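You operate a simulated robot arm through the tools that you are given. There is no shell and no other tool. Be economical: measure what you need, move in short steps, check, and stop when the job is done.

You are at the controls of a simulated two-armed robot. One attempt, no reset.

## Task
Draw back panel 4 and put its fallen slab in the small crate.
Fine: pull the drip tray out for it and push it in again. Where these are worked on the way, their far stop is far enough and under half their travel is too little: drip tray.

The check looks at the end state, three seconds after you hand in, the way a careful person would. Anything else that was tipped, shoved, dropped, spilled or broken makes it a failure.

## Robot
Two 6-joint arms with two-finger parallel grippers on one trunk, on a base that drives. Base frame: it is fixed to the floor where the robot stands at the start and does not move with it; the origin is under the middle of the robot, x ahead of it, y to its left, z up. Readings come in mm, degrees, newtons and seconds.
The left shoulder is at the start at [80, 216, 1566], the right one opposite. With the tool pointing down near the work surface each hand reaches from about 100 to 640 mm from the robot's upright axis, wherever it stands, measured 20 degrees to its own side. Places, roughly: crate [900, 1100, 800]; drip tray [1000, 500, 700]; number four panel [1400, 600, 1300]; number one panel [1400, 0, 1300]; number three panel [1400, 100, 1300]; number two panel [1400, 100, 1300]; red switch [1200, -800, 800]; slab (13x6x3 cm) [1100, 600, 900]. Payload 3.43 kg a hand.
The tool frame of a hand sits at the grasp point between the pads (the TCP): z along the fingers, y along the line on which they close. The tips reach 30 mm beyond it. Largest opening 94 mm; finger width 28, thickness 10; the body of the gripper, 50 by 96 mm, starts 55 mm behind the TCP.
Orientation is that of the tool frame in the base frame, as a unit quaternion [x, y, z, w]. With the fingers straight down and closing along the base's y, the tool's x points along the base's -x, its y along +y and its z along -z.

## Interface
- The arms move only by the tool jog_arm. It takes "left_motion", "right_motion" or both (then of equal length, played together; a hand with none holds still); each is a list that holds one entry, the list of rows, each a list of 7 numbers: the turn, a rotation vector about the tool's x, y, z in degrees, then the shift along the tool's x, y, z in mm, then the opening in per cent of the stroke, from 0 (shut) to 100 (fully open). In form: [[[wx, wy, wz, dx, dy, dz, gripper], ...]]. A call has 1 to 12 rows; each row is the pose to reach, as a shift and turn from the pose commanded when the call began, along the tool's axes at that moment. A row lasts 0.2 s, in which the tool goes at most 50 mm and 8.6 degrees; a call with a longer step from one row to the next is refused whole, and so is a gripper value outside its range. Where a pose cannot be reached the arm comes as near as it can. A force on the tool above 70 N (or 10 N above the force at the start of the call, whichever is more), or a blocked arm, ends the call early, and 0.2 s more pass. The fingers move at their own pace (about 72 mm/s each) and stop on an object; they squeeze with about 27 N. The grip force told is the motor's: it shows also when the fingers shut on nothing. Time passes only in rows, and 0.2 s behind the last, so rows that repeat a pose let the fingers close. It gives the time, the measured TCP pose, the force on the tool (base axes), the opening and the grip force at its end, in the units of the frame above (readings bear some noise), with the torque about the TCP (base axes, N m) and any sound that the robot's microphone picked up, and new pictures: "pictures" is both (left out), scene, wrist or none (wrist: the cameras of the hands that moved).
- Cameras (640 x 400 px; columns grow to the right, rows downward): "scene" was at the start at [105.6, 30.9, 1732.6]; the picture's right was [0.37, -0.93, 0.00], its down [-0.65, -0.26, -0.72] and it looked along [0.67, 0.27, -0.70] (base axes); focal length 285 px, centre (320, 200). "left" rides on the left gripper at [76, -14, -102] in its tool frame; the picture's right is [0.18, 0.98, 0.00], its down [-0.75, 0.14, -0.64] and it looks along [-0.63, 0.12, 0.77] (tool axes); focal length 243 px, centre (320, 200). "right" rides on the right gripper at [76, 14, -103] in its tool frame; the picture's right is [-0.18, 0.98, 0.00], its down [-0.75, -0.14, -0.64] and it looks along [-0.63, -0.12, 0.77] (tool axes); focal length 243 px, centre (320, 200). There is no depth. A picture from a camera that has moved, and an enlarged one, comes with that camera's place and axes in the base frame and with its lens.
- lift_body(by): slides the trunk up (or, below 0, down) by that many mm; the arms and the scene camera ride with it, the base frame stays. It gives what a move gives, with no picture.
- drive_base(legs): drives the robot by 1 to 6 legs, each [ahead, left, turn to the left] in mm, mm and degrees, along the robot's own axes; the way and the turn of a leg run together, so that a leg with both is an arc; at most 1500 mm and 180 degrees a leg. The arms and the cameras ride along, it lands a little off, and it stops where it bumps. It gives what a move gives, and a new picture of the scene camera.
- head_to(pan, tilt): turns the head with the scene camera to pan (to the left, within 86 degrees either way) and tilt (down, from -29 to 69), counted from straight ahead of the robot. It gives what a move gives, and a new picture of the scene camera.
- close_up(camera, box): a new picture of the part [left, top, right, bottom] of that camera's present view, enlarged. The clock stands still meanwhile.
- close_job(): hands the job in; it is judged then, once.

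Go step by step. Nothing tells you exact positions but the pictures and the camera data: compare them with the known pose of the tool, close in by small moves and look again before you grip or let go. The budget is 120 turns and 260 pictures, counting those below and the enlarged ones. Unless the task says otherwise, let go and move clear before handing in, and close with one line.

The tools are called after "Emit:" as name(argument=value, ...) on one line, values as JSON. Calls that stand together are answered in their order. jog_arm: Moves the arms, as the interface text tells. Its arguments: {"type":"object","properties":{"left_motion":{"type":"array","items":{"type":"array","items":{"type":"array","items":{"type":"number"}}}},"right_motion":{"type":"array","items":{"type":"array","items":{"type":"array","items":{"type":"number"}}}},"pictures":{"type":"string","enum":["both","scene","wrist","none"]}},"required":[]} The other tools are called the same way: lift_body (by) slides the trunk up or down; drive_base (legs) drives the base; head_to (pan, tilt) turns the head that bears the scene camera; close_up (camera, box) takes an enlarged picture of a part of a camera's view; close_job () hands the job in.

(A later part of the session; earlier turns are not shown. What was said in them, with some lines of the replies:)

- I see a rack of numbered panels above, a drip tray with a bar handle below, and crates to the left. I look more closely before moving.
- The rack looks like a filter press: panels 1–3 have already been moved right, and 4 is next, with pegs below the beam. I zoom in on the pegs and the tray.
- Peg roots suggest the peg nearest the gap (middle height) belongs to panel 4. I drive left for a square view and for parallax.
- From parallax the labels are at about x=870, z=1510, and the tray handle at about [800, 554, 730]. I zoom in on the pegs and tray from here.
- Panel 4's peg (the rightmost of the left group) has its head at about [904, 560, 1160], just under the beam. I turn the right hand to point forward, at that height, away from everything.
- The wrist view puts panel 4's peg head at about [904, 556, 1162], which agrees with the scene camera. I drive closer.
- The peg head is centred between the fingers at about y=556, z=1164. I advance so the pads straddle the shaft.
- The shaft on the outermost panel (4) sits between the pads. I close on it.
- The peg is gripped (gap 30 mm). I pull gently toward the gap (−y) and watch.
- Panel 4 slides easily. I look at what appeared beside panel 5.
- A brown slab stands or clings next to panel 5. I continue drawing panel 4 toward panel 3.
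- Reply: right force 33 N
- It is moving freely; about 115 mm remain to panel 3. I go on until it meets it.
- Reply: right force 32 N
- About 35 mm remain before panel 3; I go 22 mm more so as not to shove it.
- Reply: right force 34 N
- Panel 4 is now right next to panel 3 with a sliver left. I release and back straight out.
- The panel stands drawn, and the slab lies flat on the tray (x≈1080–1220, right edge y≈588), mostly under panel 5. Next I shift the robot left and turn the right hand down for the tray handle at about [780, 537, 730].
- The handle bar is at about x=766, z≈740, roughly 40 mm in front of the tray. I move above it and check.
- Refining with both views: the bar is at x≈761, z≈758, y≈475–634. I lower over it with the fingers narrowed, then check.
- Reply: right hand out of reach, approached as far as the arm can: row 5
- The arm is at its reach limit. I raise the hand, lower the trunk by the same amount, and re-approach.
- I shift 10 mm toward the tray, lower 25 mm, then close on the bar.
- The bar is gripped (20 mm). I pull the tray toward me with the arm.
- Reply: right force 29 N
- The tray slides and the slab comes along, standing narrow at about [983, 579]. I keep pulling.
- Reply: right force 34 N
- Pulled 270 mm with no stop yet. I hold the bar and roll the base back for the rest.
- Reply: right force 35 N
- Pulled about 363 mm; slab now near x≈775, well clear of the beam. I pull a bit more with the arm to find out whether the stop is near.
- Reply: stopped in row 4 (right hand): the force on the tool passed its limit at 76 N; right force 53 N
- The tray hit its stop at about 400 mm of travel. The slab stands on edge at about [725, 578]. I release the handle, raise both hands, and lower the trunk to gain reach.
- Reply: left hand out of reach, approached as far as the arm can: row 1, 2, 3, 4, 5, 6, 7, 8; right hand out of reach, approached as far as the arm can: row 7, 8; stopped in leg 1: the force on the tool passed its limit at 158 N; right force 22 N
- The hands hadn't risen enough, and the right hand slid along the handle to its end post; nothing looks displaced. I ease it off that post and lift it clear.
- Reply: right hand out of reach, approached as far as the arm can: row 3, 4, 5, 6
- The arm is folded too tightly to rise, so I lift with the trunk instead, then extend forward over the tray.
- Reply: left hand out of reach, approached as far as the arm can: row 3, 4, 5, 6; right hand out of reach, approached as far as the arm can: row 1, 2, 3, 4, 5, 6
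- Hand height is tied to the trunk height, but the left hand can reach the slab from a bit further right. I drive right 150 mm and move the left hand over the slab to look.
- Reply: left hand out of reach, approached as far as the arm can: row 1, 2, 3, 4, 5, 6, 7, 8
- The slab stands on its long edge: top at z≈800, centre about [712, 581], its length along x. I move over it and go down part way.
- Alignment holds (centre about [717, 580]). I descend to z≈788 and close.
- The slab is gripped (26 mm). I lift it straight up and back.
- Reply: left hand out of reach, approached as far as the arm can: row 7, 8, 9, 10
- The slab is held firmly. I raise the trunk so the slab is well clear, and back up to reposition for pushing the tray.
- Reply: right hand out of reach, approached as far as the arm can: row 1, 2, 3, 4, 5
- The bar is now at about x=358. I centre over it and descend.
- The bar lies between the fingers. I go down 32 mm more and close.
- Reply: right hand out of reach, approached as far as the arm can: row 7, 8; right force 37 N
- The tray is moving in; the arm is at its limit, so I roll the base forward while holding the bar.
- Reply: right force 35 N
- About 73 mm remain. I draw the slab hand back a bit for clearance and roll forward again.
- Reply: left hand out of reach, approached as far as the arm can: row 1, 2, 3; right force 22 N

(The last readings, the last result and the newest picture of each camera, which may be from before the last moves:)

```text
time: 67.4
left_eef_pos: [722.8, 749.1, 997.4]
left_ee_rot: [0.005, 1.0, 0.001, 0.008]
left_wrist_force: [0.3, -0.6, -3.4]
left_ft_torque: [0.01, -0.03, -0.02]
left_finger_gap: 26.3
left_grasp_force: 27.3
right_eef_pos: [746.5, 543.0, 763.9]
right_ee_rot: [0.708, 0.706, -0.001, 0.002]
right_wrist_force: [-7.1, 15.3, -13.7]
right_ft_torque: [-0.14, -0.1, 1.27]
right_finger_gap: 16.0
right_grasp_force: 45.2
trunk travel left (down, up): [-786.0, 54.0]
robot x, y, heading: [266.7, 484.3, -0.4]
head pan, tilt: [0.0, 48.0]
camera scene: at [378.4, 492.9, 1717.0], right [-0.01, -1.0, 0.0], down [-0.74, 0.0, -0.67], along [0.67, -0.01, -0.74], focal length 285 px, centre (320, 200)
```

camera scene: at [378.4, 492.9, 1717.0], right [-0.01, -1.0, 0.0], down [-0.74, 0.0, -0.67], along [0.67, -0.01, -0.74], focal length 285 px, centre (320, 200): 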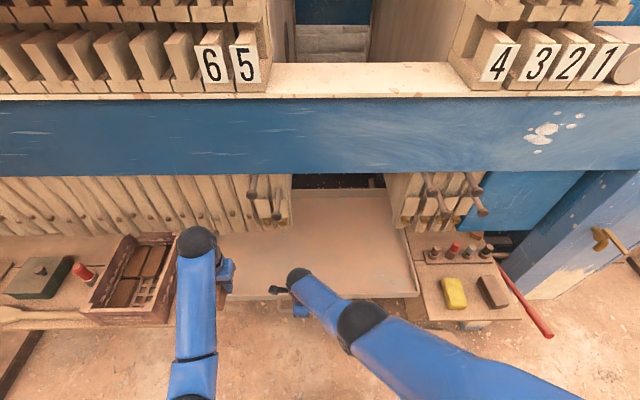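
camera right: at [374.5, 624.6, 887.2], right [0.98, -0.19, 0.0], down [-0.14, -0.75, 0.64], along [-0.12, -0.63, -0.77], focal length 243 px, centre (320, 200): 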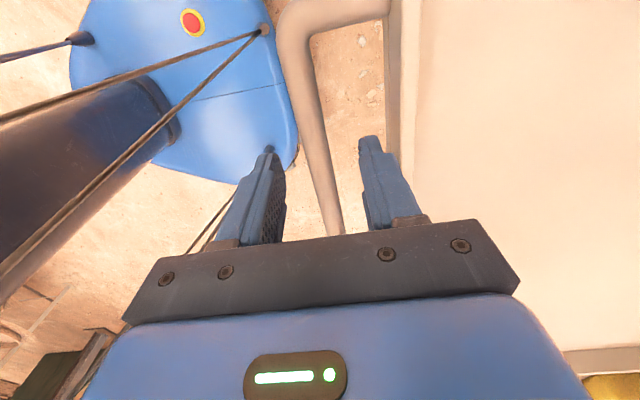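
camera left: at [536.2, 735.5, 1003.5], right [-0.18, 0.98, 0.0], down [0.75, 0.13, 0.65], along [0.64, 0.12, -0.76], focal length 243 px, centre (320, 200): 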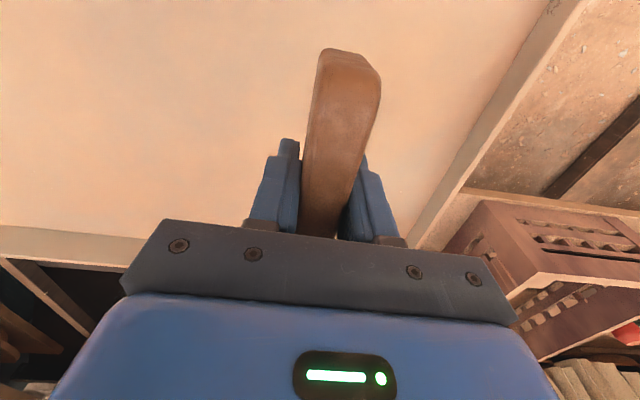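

About 15 mm remain; another short roll until it seats.

Emit:
drive_base(legs=[[25, 0, 0]])

Emit:
jog_arm(right_motion=[[[0, 0, 0, 0, 5, 0, 0], [0, 0, 0, 0, 12, 0, 0], [0, 0, 0, 0, 18, 0, 0]]], pictures="scene")

```text
time: 68.4
left_eef_pos: [744.6, 747.4, 998.8]
left_ee_rot: [0.005, 1.0, 0.003, 0.008]
left_wrist_force: [0.2, 0.0, -2.2]
left_ft_torque: [-0.04, 0.03, 0.0]
left_finger_gap: 26.3
left_grasp_force: 26.8
right_eef_pos: [761.4, 542.5, 762.4]
right_ee_rot: [0.706, 0.708, -0.011, -0.008]
right_wrist_force: [-9.3, -0.2, 16.7]
right_ft_torque: [-0.99, 0.23, 0.04]
right_finger_gap: 15.5
right_grasp_force: 45.1
trunk travel left (down, up): [-786.0, 54.0]
robot x, y, heading: [294.3, 486.4, -0.5]
head pan, tilt: [0.0, 48.0]
stopped in leg 1: the force on the tool passed its limit at 80 N (the readings are from after the stop); the commanded pose is now the measured one
camera scene: at [401.0, 486.6, 1717.6], right [-0.01, -1.0, 0.0], down [-0.74, 0.01, -0.67], along [0.67, 0.0, -0.74], focal length 285 px, centre (320, 200)
```

scene: 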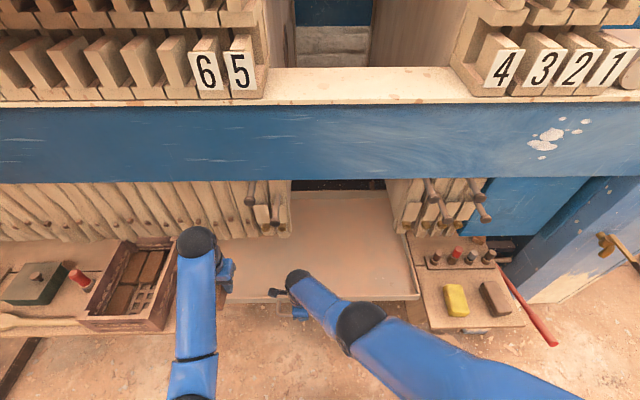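

```text
time: 69.2
left_eef_pos: [742.3, 752.4, 999.0]
left_ee_rot: [0.004, 1.0, 0.002, 0.009]
left_wrist_force: [-0.7, 0.4, -2.7]
left_ft_torque: [-0.05, 0.0, -0.03]
left_finger_gap: 26.4
left_grasp_force: 26.7
right_eef_pos: [760.2, 539.8, 765.2]
right_ee_rot: [0.705, 0.709, -0.017, -0.01]
right_wrist_force: [-44.2, 25.7, -25.6]
right_ft_torque: [0.04, 0.46, 0.18]
right_finger_gap: 15.3
right_grasp_force: 45.0
right hand out of reach, approached as far as the arm can: row 1, 2, 3
trunk travel left (down, up): [-786.0, 54.0]
robot x, y, heading: [295.4, 483.6, -0.3]
head pan, tilt: [0.0, 48.0]
camera scene: at [398.5, 493.8, 1717.2], right [-0.01, -1.0, 0.0], down [-0.74, 0.0, -0.67], along [0.67, -0.01, -0.74], focal length 285 px, centre (320, 200)
```

scene: 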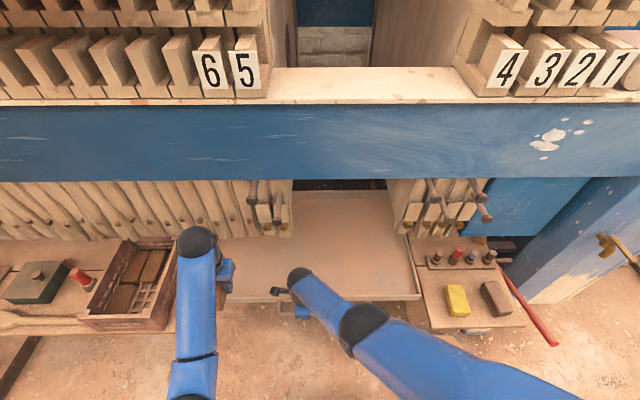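

The tray is seated at its starting place (bar x≈760, pushing against the stop). I release and raise the right hand.

Emit:
jog_arm(right_motion=[[[0, 0, 0, 0, -10, 0, 20], [0, 0, 0, 0, -14, 0, 45], [0, 0, 0, 0, -14, 0, 45], [0, 0, 0, 0, -14, -25, 45], [0, 0, 0, 0, -20, -60, 45], [0, 0, 0, 0, -40, -100, 45], [0, 0, 0, 0, -60, -140, 45], [0, 0, 0, 0, -90, -170, 45]]], pictures="both")

```text
time: 71.0
left_eef_pos: [746.1, 747.6, 998.5]
left_ee_rot: [0.003, 1.0, 0.003, 0.008]
left_wrist_force: [0.6, 0.4, -2.9]
left_ft_torque: [-0.03, 0.01, 0.0]
left_finger_gap: 26.3
left_grasp_force: 26.9
right_eef_pos: [683.3, 537.2, 941.9]
right_ee_rot: [0.706, 0.708, -0.01, -0.008]
right_wrist_force: [-0.2, -0.1, 0.2]
right_ft_torque: [-0.02, 0.01, -0.02]
right_finger_gap: 41.9
right_grasp_force: 0.1
trunk travel left (down, up): [-786.0, 54.0]
robot x, y, heading: [298.1, 486.1, -0.2]
head pan, tilt: [0.0, 48.0]
camera scene: at [402.9, 486.8, 1717.3], right [-0.01, -1.0, 0.0], down [-0.74, 0.01, -0.67], along [0.67, 0.0, -0.74], focal length 285 px, centre (320, 200)
camera right: at [700.5, 613.4, 1042.2], right [0.98, -0.18, -0.02], down [-0.12, -0.75, 0.65], along [-0.14, -0.63, -0.76], focal length 243 px, centre (320, 200)
```

scene: 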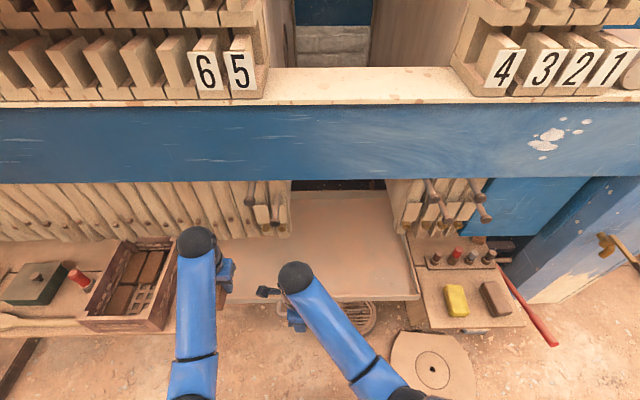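
right: 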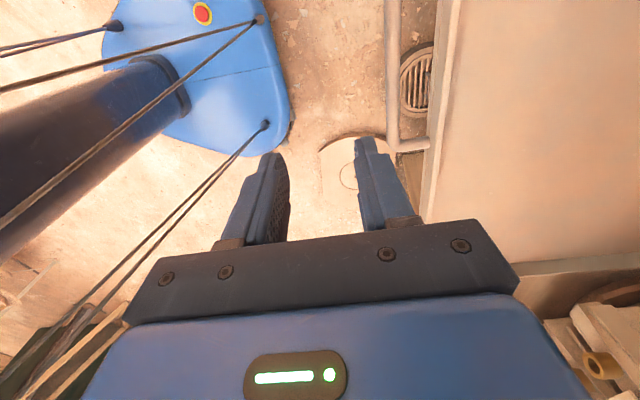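

The tray is closed and the slab still in the left hand. I drive left toward the crate.

Emit:
drive_base(legs=[[0, 340, 0]])

Emit:
head_to(pan=25, tilt=58)

Emit:
jog_arm(left_motion=[[[0, 0, 0, 0, 0, 0, 10]]], pictures="wrist")

```text
time: 73.2
left_eef_pos: [750.7, 1087.3, 997.6]
left_ee_rot: [0.007, 1.0, 0.005, 0.007]
left_wrist_force: [0.1, 0.4, -3.1]
left_ft_torque: [0.01, -0.01, -0.03]
left_finger_gap: 25.7
left_grasp_force: 26.8
right_eef_pos: [687.8, 877.3, 940.9]
right_ee_rot: [0.708, 0.706, -0.01, -0.009]
right_wrist_force: [-0.4, -0.4, -0.9]
right_ft_torque: [0.06, 0.04, -0.02]
right_finger_gap: 42.4
right_grasp_force: 0.0
trunk travel left (down, up): [-786.0, 54.0]
robot x, y, heading: [298.2, 830.6, -0.5]
head pan, tilt: [0.0, 48.0]
camera scene: at [407.4, 827.8, 1717.2], right [-0.01, -1.0, 0.0], down [-0.74, 0.01, -0.67], along [0.67, -0.01, -0.74], focal length 285 px, centre (320, 200)
```

scene: 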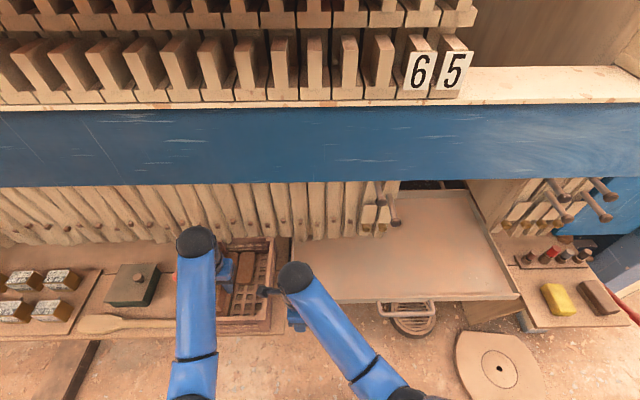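

```text
time: 74.1
left_eef_pos: [750.7, 1091.0, 996.4]
left_ee_rot: [0.007, 1.0, 0.003, 0.008]
left_wrist_force: [0.3, 0.2, -3.5]
left_ft_torque: [-0.02, 0.0, 0.02]
left_finger_gap: 26.5
left_grasp_force: 27.0
right_eef_pos: [688.7, 881.6, 941.3]
right_ee_rot: [0.708, 0.706, -0.012, -0.007]
right_wrist_force: [-0.6, -0.4, -0.5]
right_ft_torque: [-0.04, -0.05, -0.02]
right_finger_gap: 42.2
right_grasp_force: 0.2
trunk travel left (down, up): [-786.0, 54.0]
robot x, y, heading: [299.1, 831.5, -0.6]
head pan, tilt: [25.0, 58.0]
camera scene: at [391.5, 861.9, 1704.3], right [0.41, -0.91, 0.0], down [-0.77, -0.35, -0.53], along [0.48, 0.22, -0.85], focal length 285 px, centre (320, 200)
```

scene: 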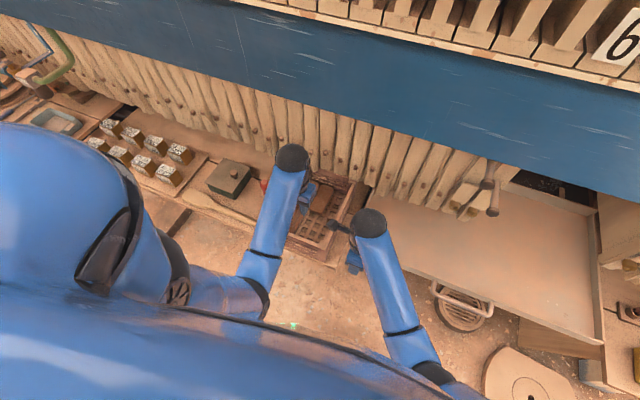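

```text
time: 74.5
left_eef_pos: [751.4, 1090.6, 996.7]
left_ee_rot: [0.007, 1.0, 0.004, 0.007]
left_wrist_force: [-1.1, 0.4, -3.0]
left_ft_torque: [0.0, 0.0, -0.02]
left_finger_gap: 26.3
left_grasp_force: 27.4
right_eef_pos: [688.3, 879.5, 940.6]
right_ee_rot: [0.708, 0.706, -0.01, -0.009]
right_wrist_force: [-0.6, -0.4, -0.6]
right_ft_torque: [0.0, -0.01, 0.0]
right_finger_gap: 42.2
right_grasp_force: 0.0
trunk travel left (down, up): [-786.0, 54.0]
robot x, y, heading: [298.2, 832.5, -0.7]
head pan, tilt: [25.0, 58.0]
camera left: at [673.1, 1075.9, 1098.4], right [-0.17, 0.99, 0.0], down [0.75, 0.13, 0.65], along [0.64, 0.11, -0.76], focal length 243 px, centre (320, 200)
```

left: 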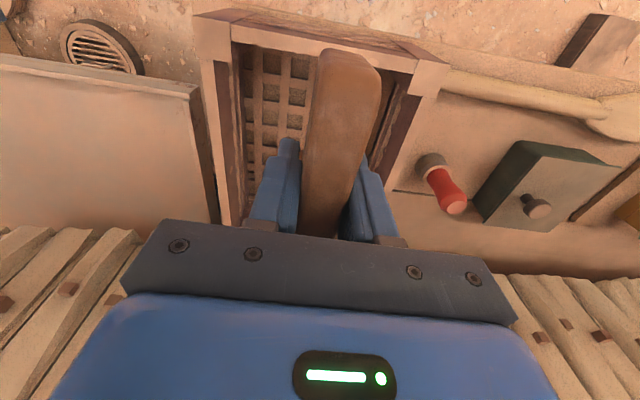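

I zoom on the crate from the scene camera to find the free slot.

Emit:
close_up(camera="scene", box=[256, 150, 384, 280])

Emit:
close_up(camera="left", box=[180, 0, 460, 240])

```text
3.08 times, centred on (320, 215) of scene
camera zoom: at [391.5, 860.2, 1704.3], right [0.41, -0.91, 0.0], down [-0.77, -0.35, -0.53], along [0.48, 0.22, -0.85], focal length 878 px, centre (320, 154)
```

zoom: 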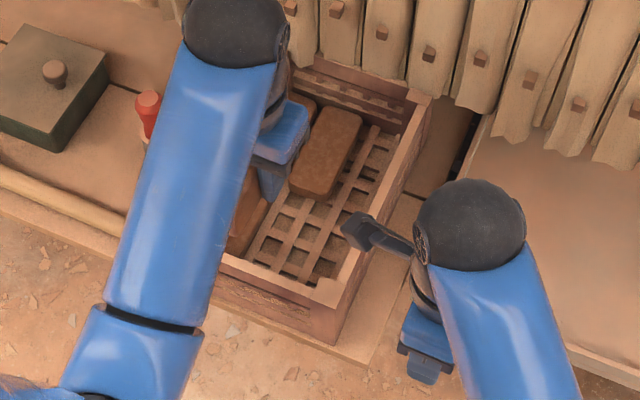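

```text
1.67 times, centred on (320, 120) of left
camera zoom: at [673.1, 1075.9, 1098.4], right [-0.17, 0.99, 0.0], down [0.75, 0.13, 0.65], along [0.64, 0.11, -0.76], focal length 404 px, centre (320, 333)
```

zoom: 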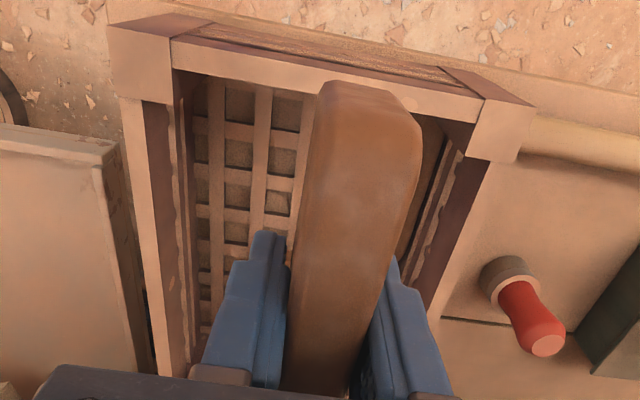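

There's a free strip in the crate on its right side (y≈1003–1053, full length), widening in the near row. I bring the slab over [790, 1037] and move the right arm out of the way.

Emit:
jog_arm(left_motion=[[[0, 0, 0, 0, 0, 0, 10], [0, 0, 0, 0, 0, 0, 10], [0, 0, 0, -10, -15, 5, 10], [0, 0, 0, -20, -30, 10, 10], [0, 0, 0, -30, -42, 20, 10], [0, 0, 0, -39, -53, 35, 10]]], right_motion=[[[0, 0, 0, -25, 0, 0, 45], [0, 0, 0, -60, 0, 0, 45], [0, 0, 0, -95, 0, 0, 45], [0, 0, 0, -130, 0, 0, 45], [0, 0, 0, -160, 0, 0, 45], [0, 0, 0, -190, 0, 0, 45]]], pictures="both")

Emit:
close_up(camera="left", box=[180, 0, 460, 240])

Emit:
close_up(camera="scene", box=[256, 150, 384, 280])

```text
time: 75.9
left_eef_pos: [790.3, 1035.7, 961.9]
left_ee_rot: [0.006, 1.0, 0.004, 0.007]
left_wrist_force: [0.9, 0.7, -3.0]
left_ft_torque: [0.0, -0.02, -0.01]
left_finger_gap: 26.3
left_grasp_force: 27.2
right_eef_pos: [686.1, 688.8, 942.2]
right_ee_rot: [0.708, 0.706, -0.011, -0.009]
right_wrist_force: [-0.5, -0.8, 0.8]
right_ft_torque: [0.01, -0.02, 0.02]
right_finger_gap: 42.2
right_grasp_force: 0.0
trunk travel left (down, up): [-786.0, 54.0]
robot x, y, heading: [302.5, 831.8, -0.5]
head pan, tilt: [25.0, 58.0]
camera scene: at [391.8, 859.6, 1704.3], right [0.41, -0.91, 0.0], down [-0.77, -0.35, -0.53], along [0.48, 0.22, -0.85], focal length 285 px, centre (320, 200)
camera right: at [704.4, 765.9, 1041.9], right [0.98, -0.19, -0.02], down [-0.13, -0.75, 0.65], along [-0.14, -0.63, -0.76], focal length 243 px, centre (320, 200)
camera left: at [712.3, 1021.7, 1062.8], right [-0.17, 0.99, 0.0], down [0.75, 0.13, 0.65], along [0.64, 0.12, -0.76], focal length 243 px, centre (320, 200)
```

scene: 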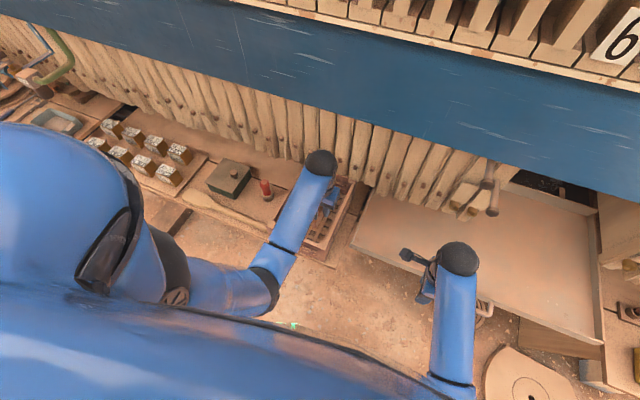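
right: 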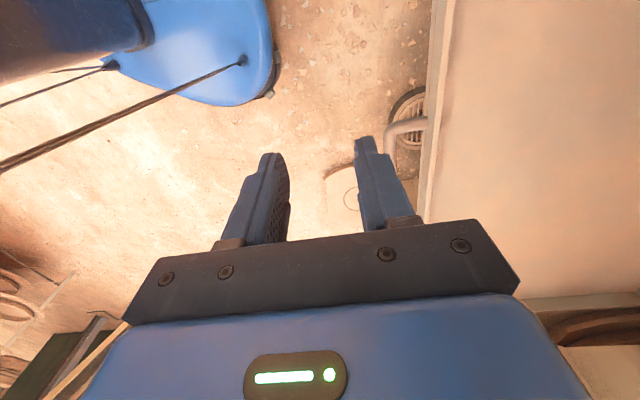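
left: 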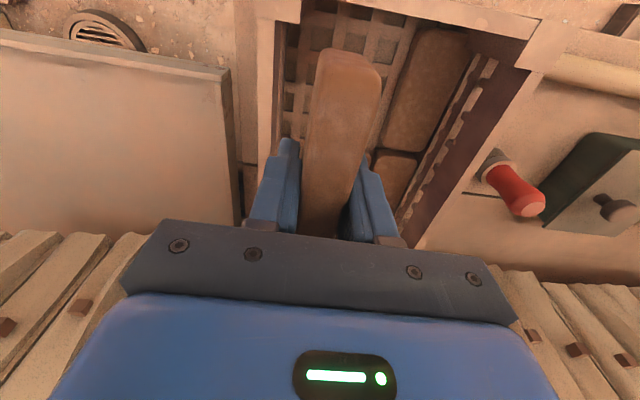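

```text
1.67 times, centred on (320, 120) of left
camera zoom: at [712.3, 1021.7, 1062.8], right [-0.17, 0.99, 0.0], down [0.75, 0.13, 0.65], along [0.64, 0.12, -0.76], focal length 404 px, centre (320, 333)
```

zoom: 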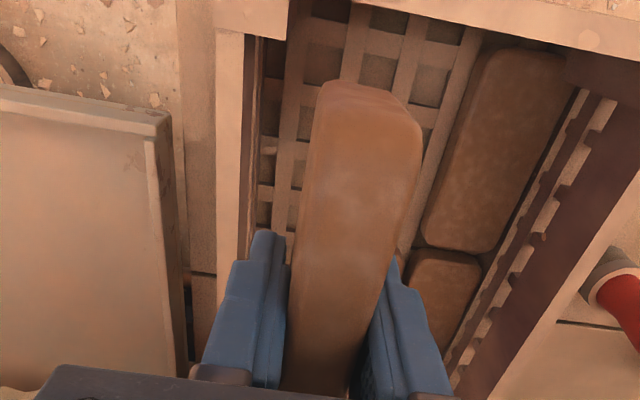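

```text
3.08 times, centred on (320, 215) of scene
camera zoom: at [391.8, 859.6, 1704.3], right [0.41, -0.91, 0.0], down [-0.77, -0.35, -0.53], along [0.48, 0.22, -0.85], focal length 878 px, centre (320, 154)
```

zoom: 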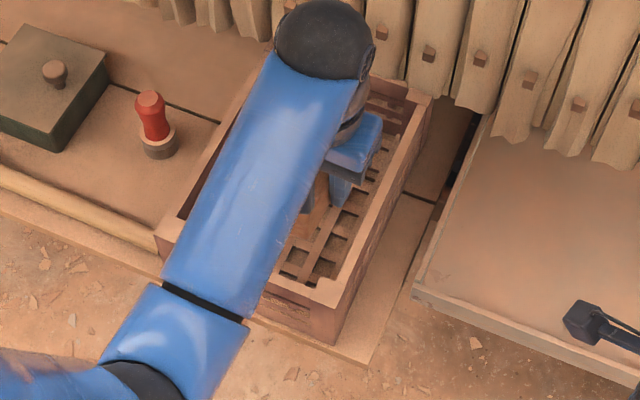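

Geometry confirms: wall inner face at y≈999, front wall at x≈711; the slab at y≈1024–1050 fits with clearance. I lower it into the crate.

Emit:
jog_arm(left_motion=[[[0, 0, 0, 0, 1, 25, 10], [0, 0, 0, 0, 1, 50, 10], [0, 0, 0, 0, 1, 75, 10], [0, 0, 0, 0, 1, 95, 10], [0, 0, 0, 0, 1, 110, 10], [0, 0, 0, 0, 1, 120, 10]]], pictures="both")

Emit:
close_up(camera="scene", box=[256, 150, 384, 280])

```text
time: 77.3
left_eef_pos: [794.4, 1040.0, 841.7]
left_ee_rot: [0.007, 1.0, 0.003, 0.007]
left_wrist_force: [0.3, -0.1, -3.2]
left_ft_torque: [0.01, -0.02, 0.0]
left_finger_gap: 26.5
left_grasp_force: 26.6
right_eef_pos: [687.5, 689.7, 942.1]
right_ee_rot: [0.708, 0.707, -0.011, -0.007]
right_wrist_force: [-0.4, 0.6, -0.8]
right_ft_torque: [0.0, 0.01, -0.03]
right_finger_gap: 42.1
right_grasp_force: 0.1
trunk travel left (down, up): [-786.0, 54.0]
robot x, y, heading: [299.8, 829.7, -0.8]
head pan, tilt: [25.0, 58.0]
camera scene: at [391.6, 860.7, 1704.3], right [0.41, -0.91, 0.0], down [-0.77, -0.35, -0.53], along [0.48, 0.22, -0.85], focal length 285 px, centre (320, 200)
camera left: at [714.2, 1025.6, 943.2], right [-0.17, 0.99, 0.0], down [0.75, 0.13, 0.65], along [0.64, 0.11, -0.76], focal length 243 px, centre (320, 200)
```

scene: 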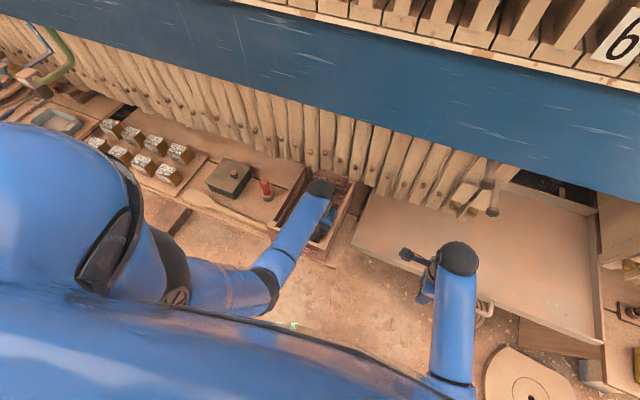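
left: 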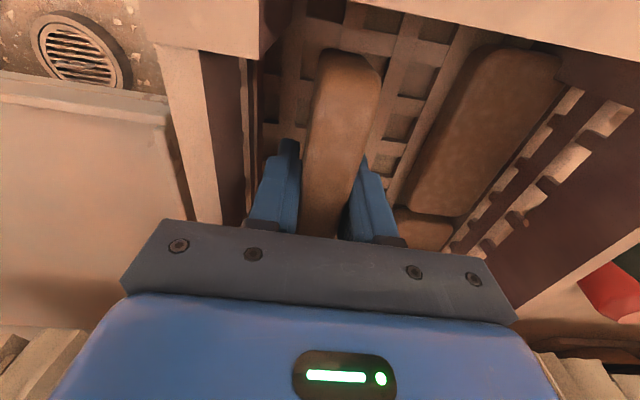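

```text
3.08 times, centred on (320, 215) of scene
camera zoom: at [391.6, 860.7, 1704.3], right [0.41, -0.91, 0.0], down [-0.77, -0.35, -0.53], along [0.48, 0.22, -0.85], focal length 878 px, centre (320, 154)
```

zoom: 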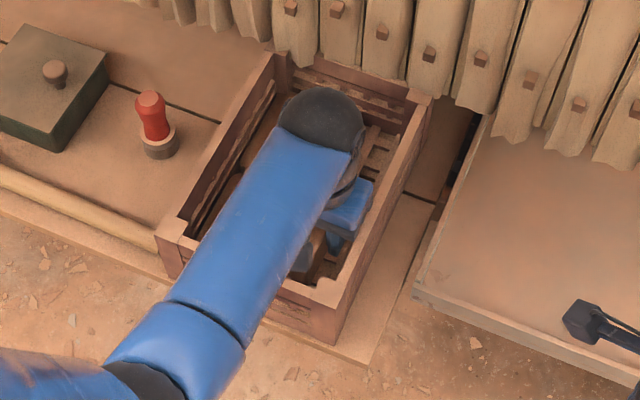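

Still hanging free (3 N). I lower in small steps and watch the force.

Emit:
jog_arm(left_motion=[[[0, 0, 0, 4, 0, 7, 10], [0, 0, 0, 4, 0, 14, 10]]], pictures="none")

Emit:
jog_arm(left_motion=[[[0, 0, 0, 0, 0, 3, 10], [0, 0, 0, 0, 0, 5, 10]]], pictures="wrist")

```text
time: 77.9
left_eef_pos: [788.6, 1040.1, 829.0]
left_ee_rot: [0.007, 1.0, 0.003, 0.006]
left_wrist_force: [0.2, 0.7, -2.9]
left_ft_torque: [0.02, 0.02, -0.02]
left_finger_gap: 26.5
left_grasp_force: 26.9
right_eef_pos: [688.0, 690.4, 941.7]
right_ee_rot: [0.707, 0.707, -0.011, -0.008]
right_wrist_force: [-0.1, 0.3, -1.0]
right_ft_torque: [0.03, 0.0, 0.02]
right_finger_gap: 42.2
right_grasp_force: 0.0
trunk travel left (down, up): [-786.0, 54.0]
robot x, y, heading: [298.1, 829.0, -0.7]
head pan, tilt: [25.0, 58.0]
```

```text
time: 78.5
left_eef_pos: [788.6, 1039.1, 823.9]
left_ee_rot: [0.007, 1.0, 0.004, 0.007]
left_wrist_force: [0.5, -0.1, -2.8]
left_ft_torque: [0.01, 0.03, 0.03]
left_finger_gap: 26.3
left_grasp_force: 27.2
right_eef_pos: [687.2, 690.7, 941.4]
right_ee_rot: [0.708, 0.707, -0.011, -0.008]
right_wrist_force: [-0.6, 0.1, 0.4]
right_ft_torque: [0.01, 0.0, 0.03]
right_finger_gap: 42.1
right_grasp_force: 0.1
trunk travel left (down, up): [-786.0, 54.0]
robot x, y, heading: [300.4, 832.0, -1.0]
head pan, tilt: [25.0, 58.0]
camera left: at [710.1, 1025.1, 924.2], right [-0.17, 0.99, 0.0], down [0.75, 0.13, 0.65], along [0.64, 0.11, -0.76], focal length 243 px, centre (320, 200)
```

left: 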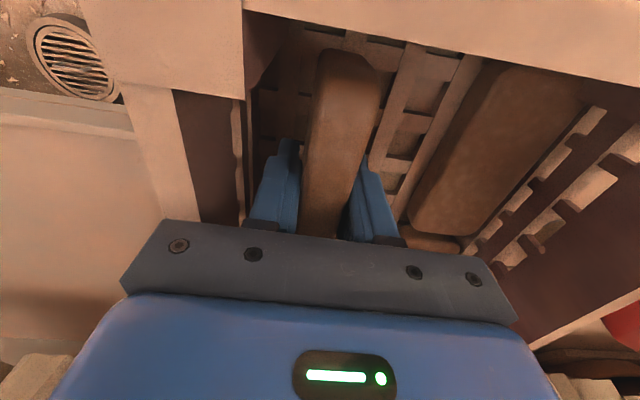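

Still no contact. I continue down a few more millimetres.

Emit:
jog_arm(left_motion=[[[0, 0, 0, 0, 0, 3, 10], [0, 0, 0, 0, 0, 6, 10]]], pictures="none")

Emit:
jog_arm(left_motion=[[[0, 0, 0, 0, 0, 2, 10], [0, 0, 0, 0, 0, 4, 10]]], pictures="wrist")

```text
time: 79.1
left_eef_pos: [788.4, 1038.8, 816.9]
left_ee_rot: [0.007, 1.0, 0.003, 0.007]
left_wrist_force: [0.0, 0.9, -2.2]
left_ft_torque: [-0.02, 0.0, 0.01]
left_finger_gap: 26.4
left_grasp_force: 26.6
right_eef_pos: [687.1, 690.1, 942.2]
right_ee_rot: [0.708, 0.707, -0.01, -0.008]
right_wrist_force: [0.4, -0.9, 0.1]
right_ft_torque: [0.01, -0.01, 0.03]
right_finger_gap: 42.2
right_grasp_force: 0.0
trunk travel left (down, up): [-786.0, 54.0]
robot x, y, heading: [298.2, 834.2, -0.9]
head pan, tilt: [25.0, 58.0]
```

```text
time: 79.7
left_eef_pos: [788.9, 1039.1, 816.0]
left_ee_rot: [0.006, 1.0, 0.003, 0.009]
left_wrist_force: [-1.5, 1.8, 9.8]
left_ft_torque: [-0.63, 0.3, -0.1]
left_finger_gap: 26.2
left_grasp_force: 26.8
right_eef_pos: [686.4, 690.8, 942.4]
right_ee_rot: [0.708, 0.706, -0.01, -0.008]
right_wrist_force: [0.1, -0.6, -1.0]
right_ft_torque: [0.02, -0.02, -0.02]
right_finger_gap: 42.3
right_grasp_force: 0.0
trunk travel left (down, up): [-786.0, 54.0]
robot x, y, heading: [298.4, 831.8, -0.8]
head pan, tilt: [25.0, 58.0]
camera left: at [709.7, 1024.9, 916.0], right [-0.17, 0.99, 0.0], down [0.74, 0.13, 0.66], along [0.65, 0.11, -0.75], focal length 243 px, centre (320, 200)
```

left: 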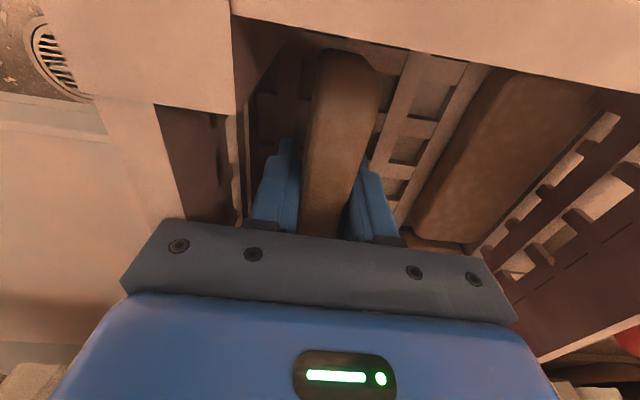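

Contact at 13 N, and the torque shows it is the gripper body just touching the crate's side rim, with the slab's lower edge within millimetres of the floor. I back up 2 mm and release gently with a small opening.

Emit:
jog_arm(left_motion=[[[0, 0, 0, 0, 3, -3, 10], [0, 0, 0, 0, 3, -3, 24], [0, 0, 0, 0, 3, -3, 29], [0, 0, 0, 0, 3, -3, 33], [0, 0, 0, 0, 3, -3, 38], [0, 0, 0, 0, 3, -3, 38]]], pictures="wrist")

```text
time: 81.1
left_eef_pos: [788.6, 1040.7, 816.9]
left_ee_rot: [0.007, 1.0, 0.003, 0.007]
left_wrist_force: [-0.9, -0.5, 1.0]
left_ft_torque: [-0.01, 0.01, 0.02]
left_finger_gap: 35.6
left_grasp_force: 0.1
right_eef_pos: [686.9, 690.2, 941.7]
right_ee_rot: [0.708, 0.706, -0.01, -0.008]
right_wrist_force: [0.2, -0.4, -0.1]
right_ft_torque: [-0.02, 0.02, 0.01]
right_finger_gap: 42.1
right_grasp_force: 0.1
trunk travel left (down, up): [-786.0, 54.0]
robot x, y, heading: [298.8, 833.2, -0.7]
head pan, tilt: [25.0, 58.0]
camera left: at [710.0, 1027.8, 918.1], right [-0.17, 0.99, 0.0], down [0.75, 0.13, 0.65], along [0.64, 0.11, -0.76], focal length 243 px, centre (320, 200)
```

left: 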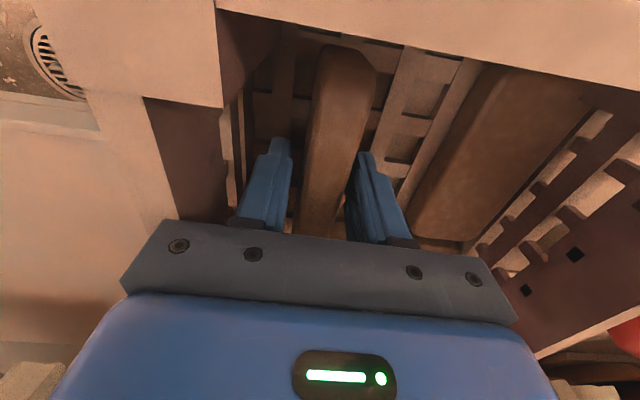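

The slab is released, upright on the crate floor. I raise the hand straight up slowly.

Emit:
jog_arm(left_motion=[[[0, 0, 0, 0, 0, -10, 38], [0, 0, 0, 0, 0, -25, 38], [0, 0, 0, 0, 0, -45, 38], [0, 0, 0, 0, 0, -70, 38], [0, 0, 0, 0, 0, -100, 38], [0, 0, 0, 0, 0, -130, 38], [0, 0, 0, 0, 0, -160, 38]]], pictures="both")

Emit:
close_up(camera="left", box=[180, 0, 460, 240])

```text
time: 82.7
left_eef_pos: [787.5, 1040.5, 977.7]
left_ee_rot: [0.007, 1.0, 0.004, 0.007]
left_wrist_force: [-0.9, -0.6, -0.5]
left_ft_torque: [0.0, -0.02, 0.02]
left_finger_gap: 35.8
left_grasp_force: 0.1
right_eef_pos: [687.8, 690.6, 941.3]
right_ee_rot: [0.708, 0.706, -0.009, -0.007]
right_wrist_force: [-0.3, 0.2, 0.1]
right_ft_torque: [0.02, -0.01, -0.02]
right_finger_gap: 42.1
right_grasp_force: 0.1
trunk travel left (down, up): [-786.0, 54.0]
robot x, y, heading: [297.7, 832.2, -0.9]
head pan, tilt: [25.0, 58.0]
camera scene: at [391.0, 860.4, 1704.3], right [0.41, -0.91, 0.0], down [-0.77, -0.35, -0.53], along [0.48, 0.22, -0.85], focal length 285 px, centre (320, 200)
camera left: at [708.2, 1027.1, 1078.6], right [-0.17, 0.99, 0.0], down [0.75, 0.13, 0.65], along [0.64, 0.11, -0.76], focal length 243 px, centre (320, 200)
```

scene: 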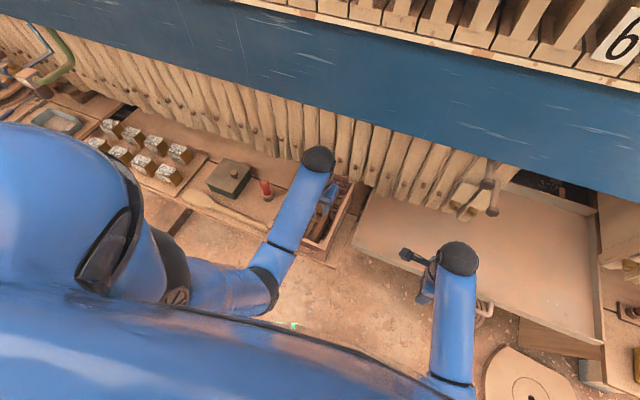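
left: 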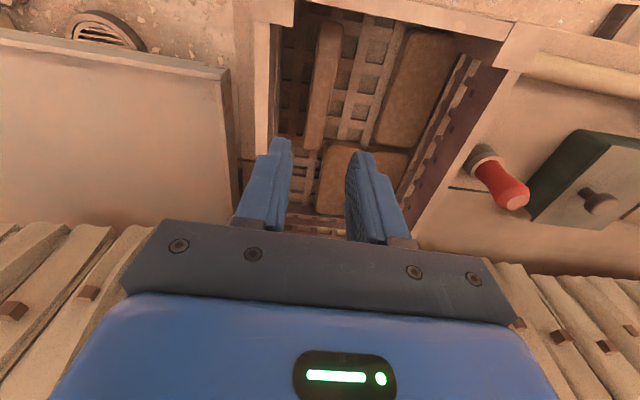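

```text
1.67 times, centred on (320, 120) of left
camera zoom: at [708.2, 1027.1, 1078.6], right [-0.17, 0.99, 0.0], down [0.75, 0.13, 0.65], along [0.64, 0.11, -0.76], focal length 404 px, centre (320, 333)
```

zoom: 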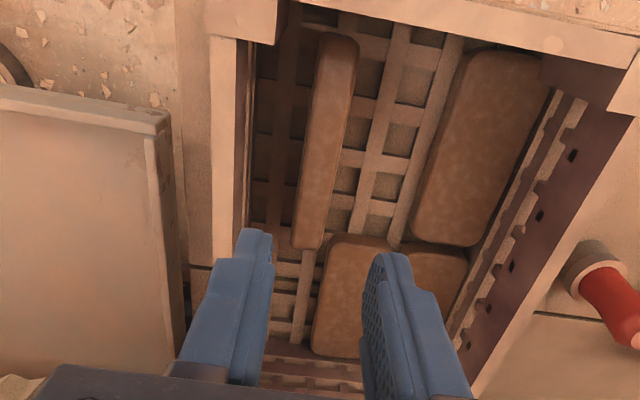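

The slab is standing stably in the crate among the others. I back away and check the whole scene.

Emit:
drive_base(legs=[[-300, 0, 0]])

Emit:
head_to(pan=-12, tilt=36)

Emit:
close_up(camera="scene", box=[100, 150, 500, 400])

```text
time: 84.8
left_eef_pos: [488.3, 1045.1, 976.2]
left_ee_rot: [0.005, 1.0, 0.003, 0.007]
left_wrist_force: [0.3, 0.2, -1.1]
left_ft_torque: [0.0, 0.0, -0.01]
left_finger_gap: 35.6
left_grasp_force: 0.1
right_eef_pos: [390.7, 694.9, 940.5]
right_ee_rot: [0.707, 0.707, -0.011, -0.009]
right_wrist_force: [-0.2, -0.3, -0.7]
right_ft_torque: [0.01, -0.03, 0.01]
right_finger_gap: 42.3
right_grasp_force: 0.2
trunk travel left (down, up): [-786.0, 54.0]
robot x, y, heading: [2.0, 834.2, -0.6]
head pan, tilt: [25.0, 58.0]
camera scene: at [96.2, 863.8, 1704.1], right [0.42, -0.91, 0.0], down [-0.77, -0.35, -0.53], along [0.48, 0.22, -0.85], focal length 285 px, centre (320, 200)
```

scene: 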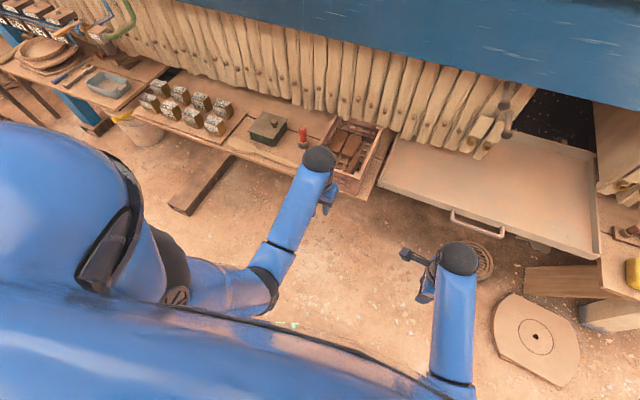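

```text
time: 85.8
left_eef_pos: [487.1, 1046.3, 977.1]
left_ee_rot: [0.006, 1.0, 0.003, 0.007]
left_wrist_force: [-0.2, 0.0, -0.5]
left_ft_torque: [0.0, 0.01, -0.01]
left_finger_gap: 35.6
left_grasp_force: 0.1
right_eef_pos: [389.9, 693.3, 941.3]
right_ee_rot: [0.706, 0.708, -0.01, -0.007]
right_wrist_force: [0.0, 0.0, 0.8]
right_ft_torque: [-0.01, 0.02, 0.05]
right_finger_gap: 42.3
right_grasp_force: 0.3
trunk travel left (down, up): [-786.0, 54.0]
robot x, y, heading: [-1.0, 837.3, -0.3]
head pan, tilt: [-12.0, 36.0]
camera scene: at [115.0, 816.4, 1734.7], right [-0.21, -0.98, 0.0], down [-0.57, 0.13, -0.81], along [0.79, -0.17, -0.59], focal length 285 px, centre (320, 200)
```

scene: 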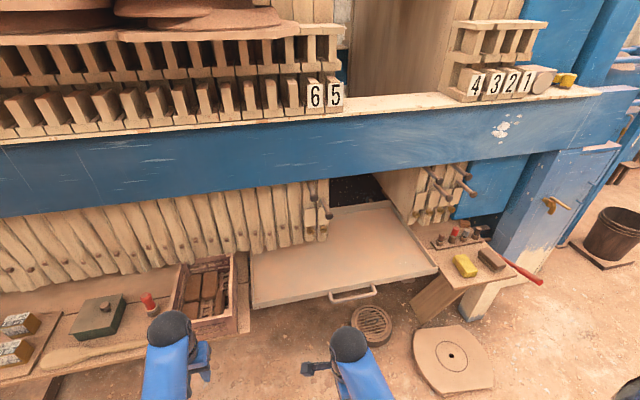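

```text
1.60 times, centred on (300, 275) of scene
camera zoom: at [115.0, 816.4, 1734.7], right [-0.21, -0.98, 0.0], down [-0.57, 0.13, -0.81], along [0.79, -0.17, -0.59], focal length 456 px, centre (352, 80)
```

zoom: 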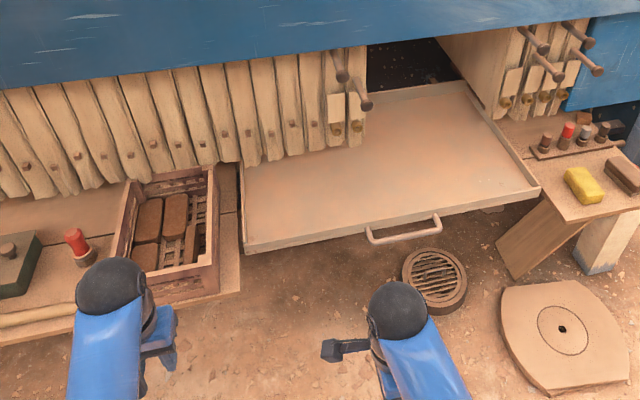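

Panel 4 stands beside panel 3, the tray is closed, the slab is in the crate, and the hands are clear. I hand in.

Emit:
close_job()

```text
The job is handed in.
```

Panel 4 is drawn back to about a centimetre from panel 3. Its slab stands on edge in the small crate, and the drip tray was pulled to its stop and pushed back in. During repositioning the right hand bumped the tray handle, and the left gripper lightly touched the crate's rim. The final pictures show nothing else out of place.
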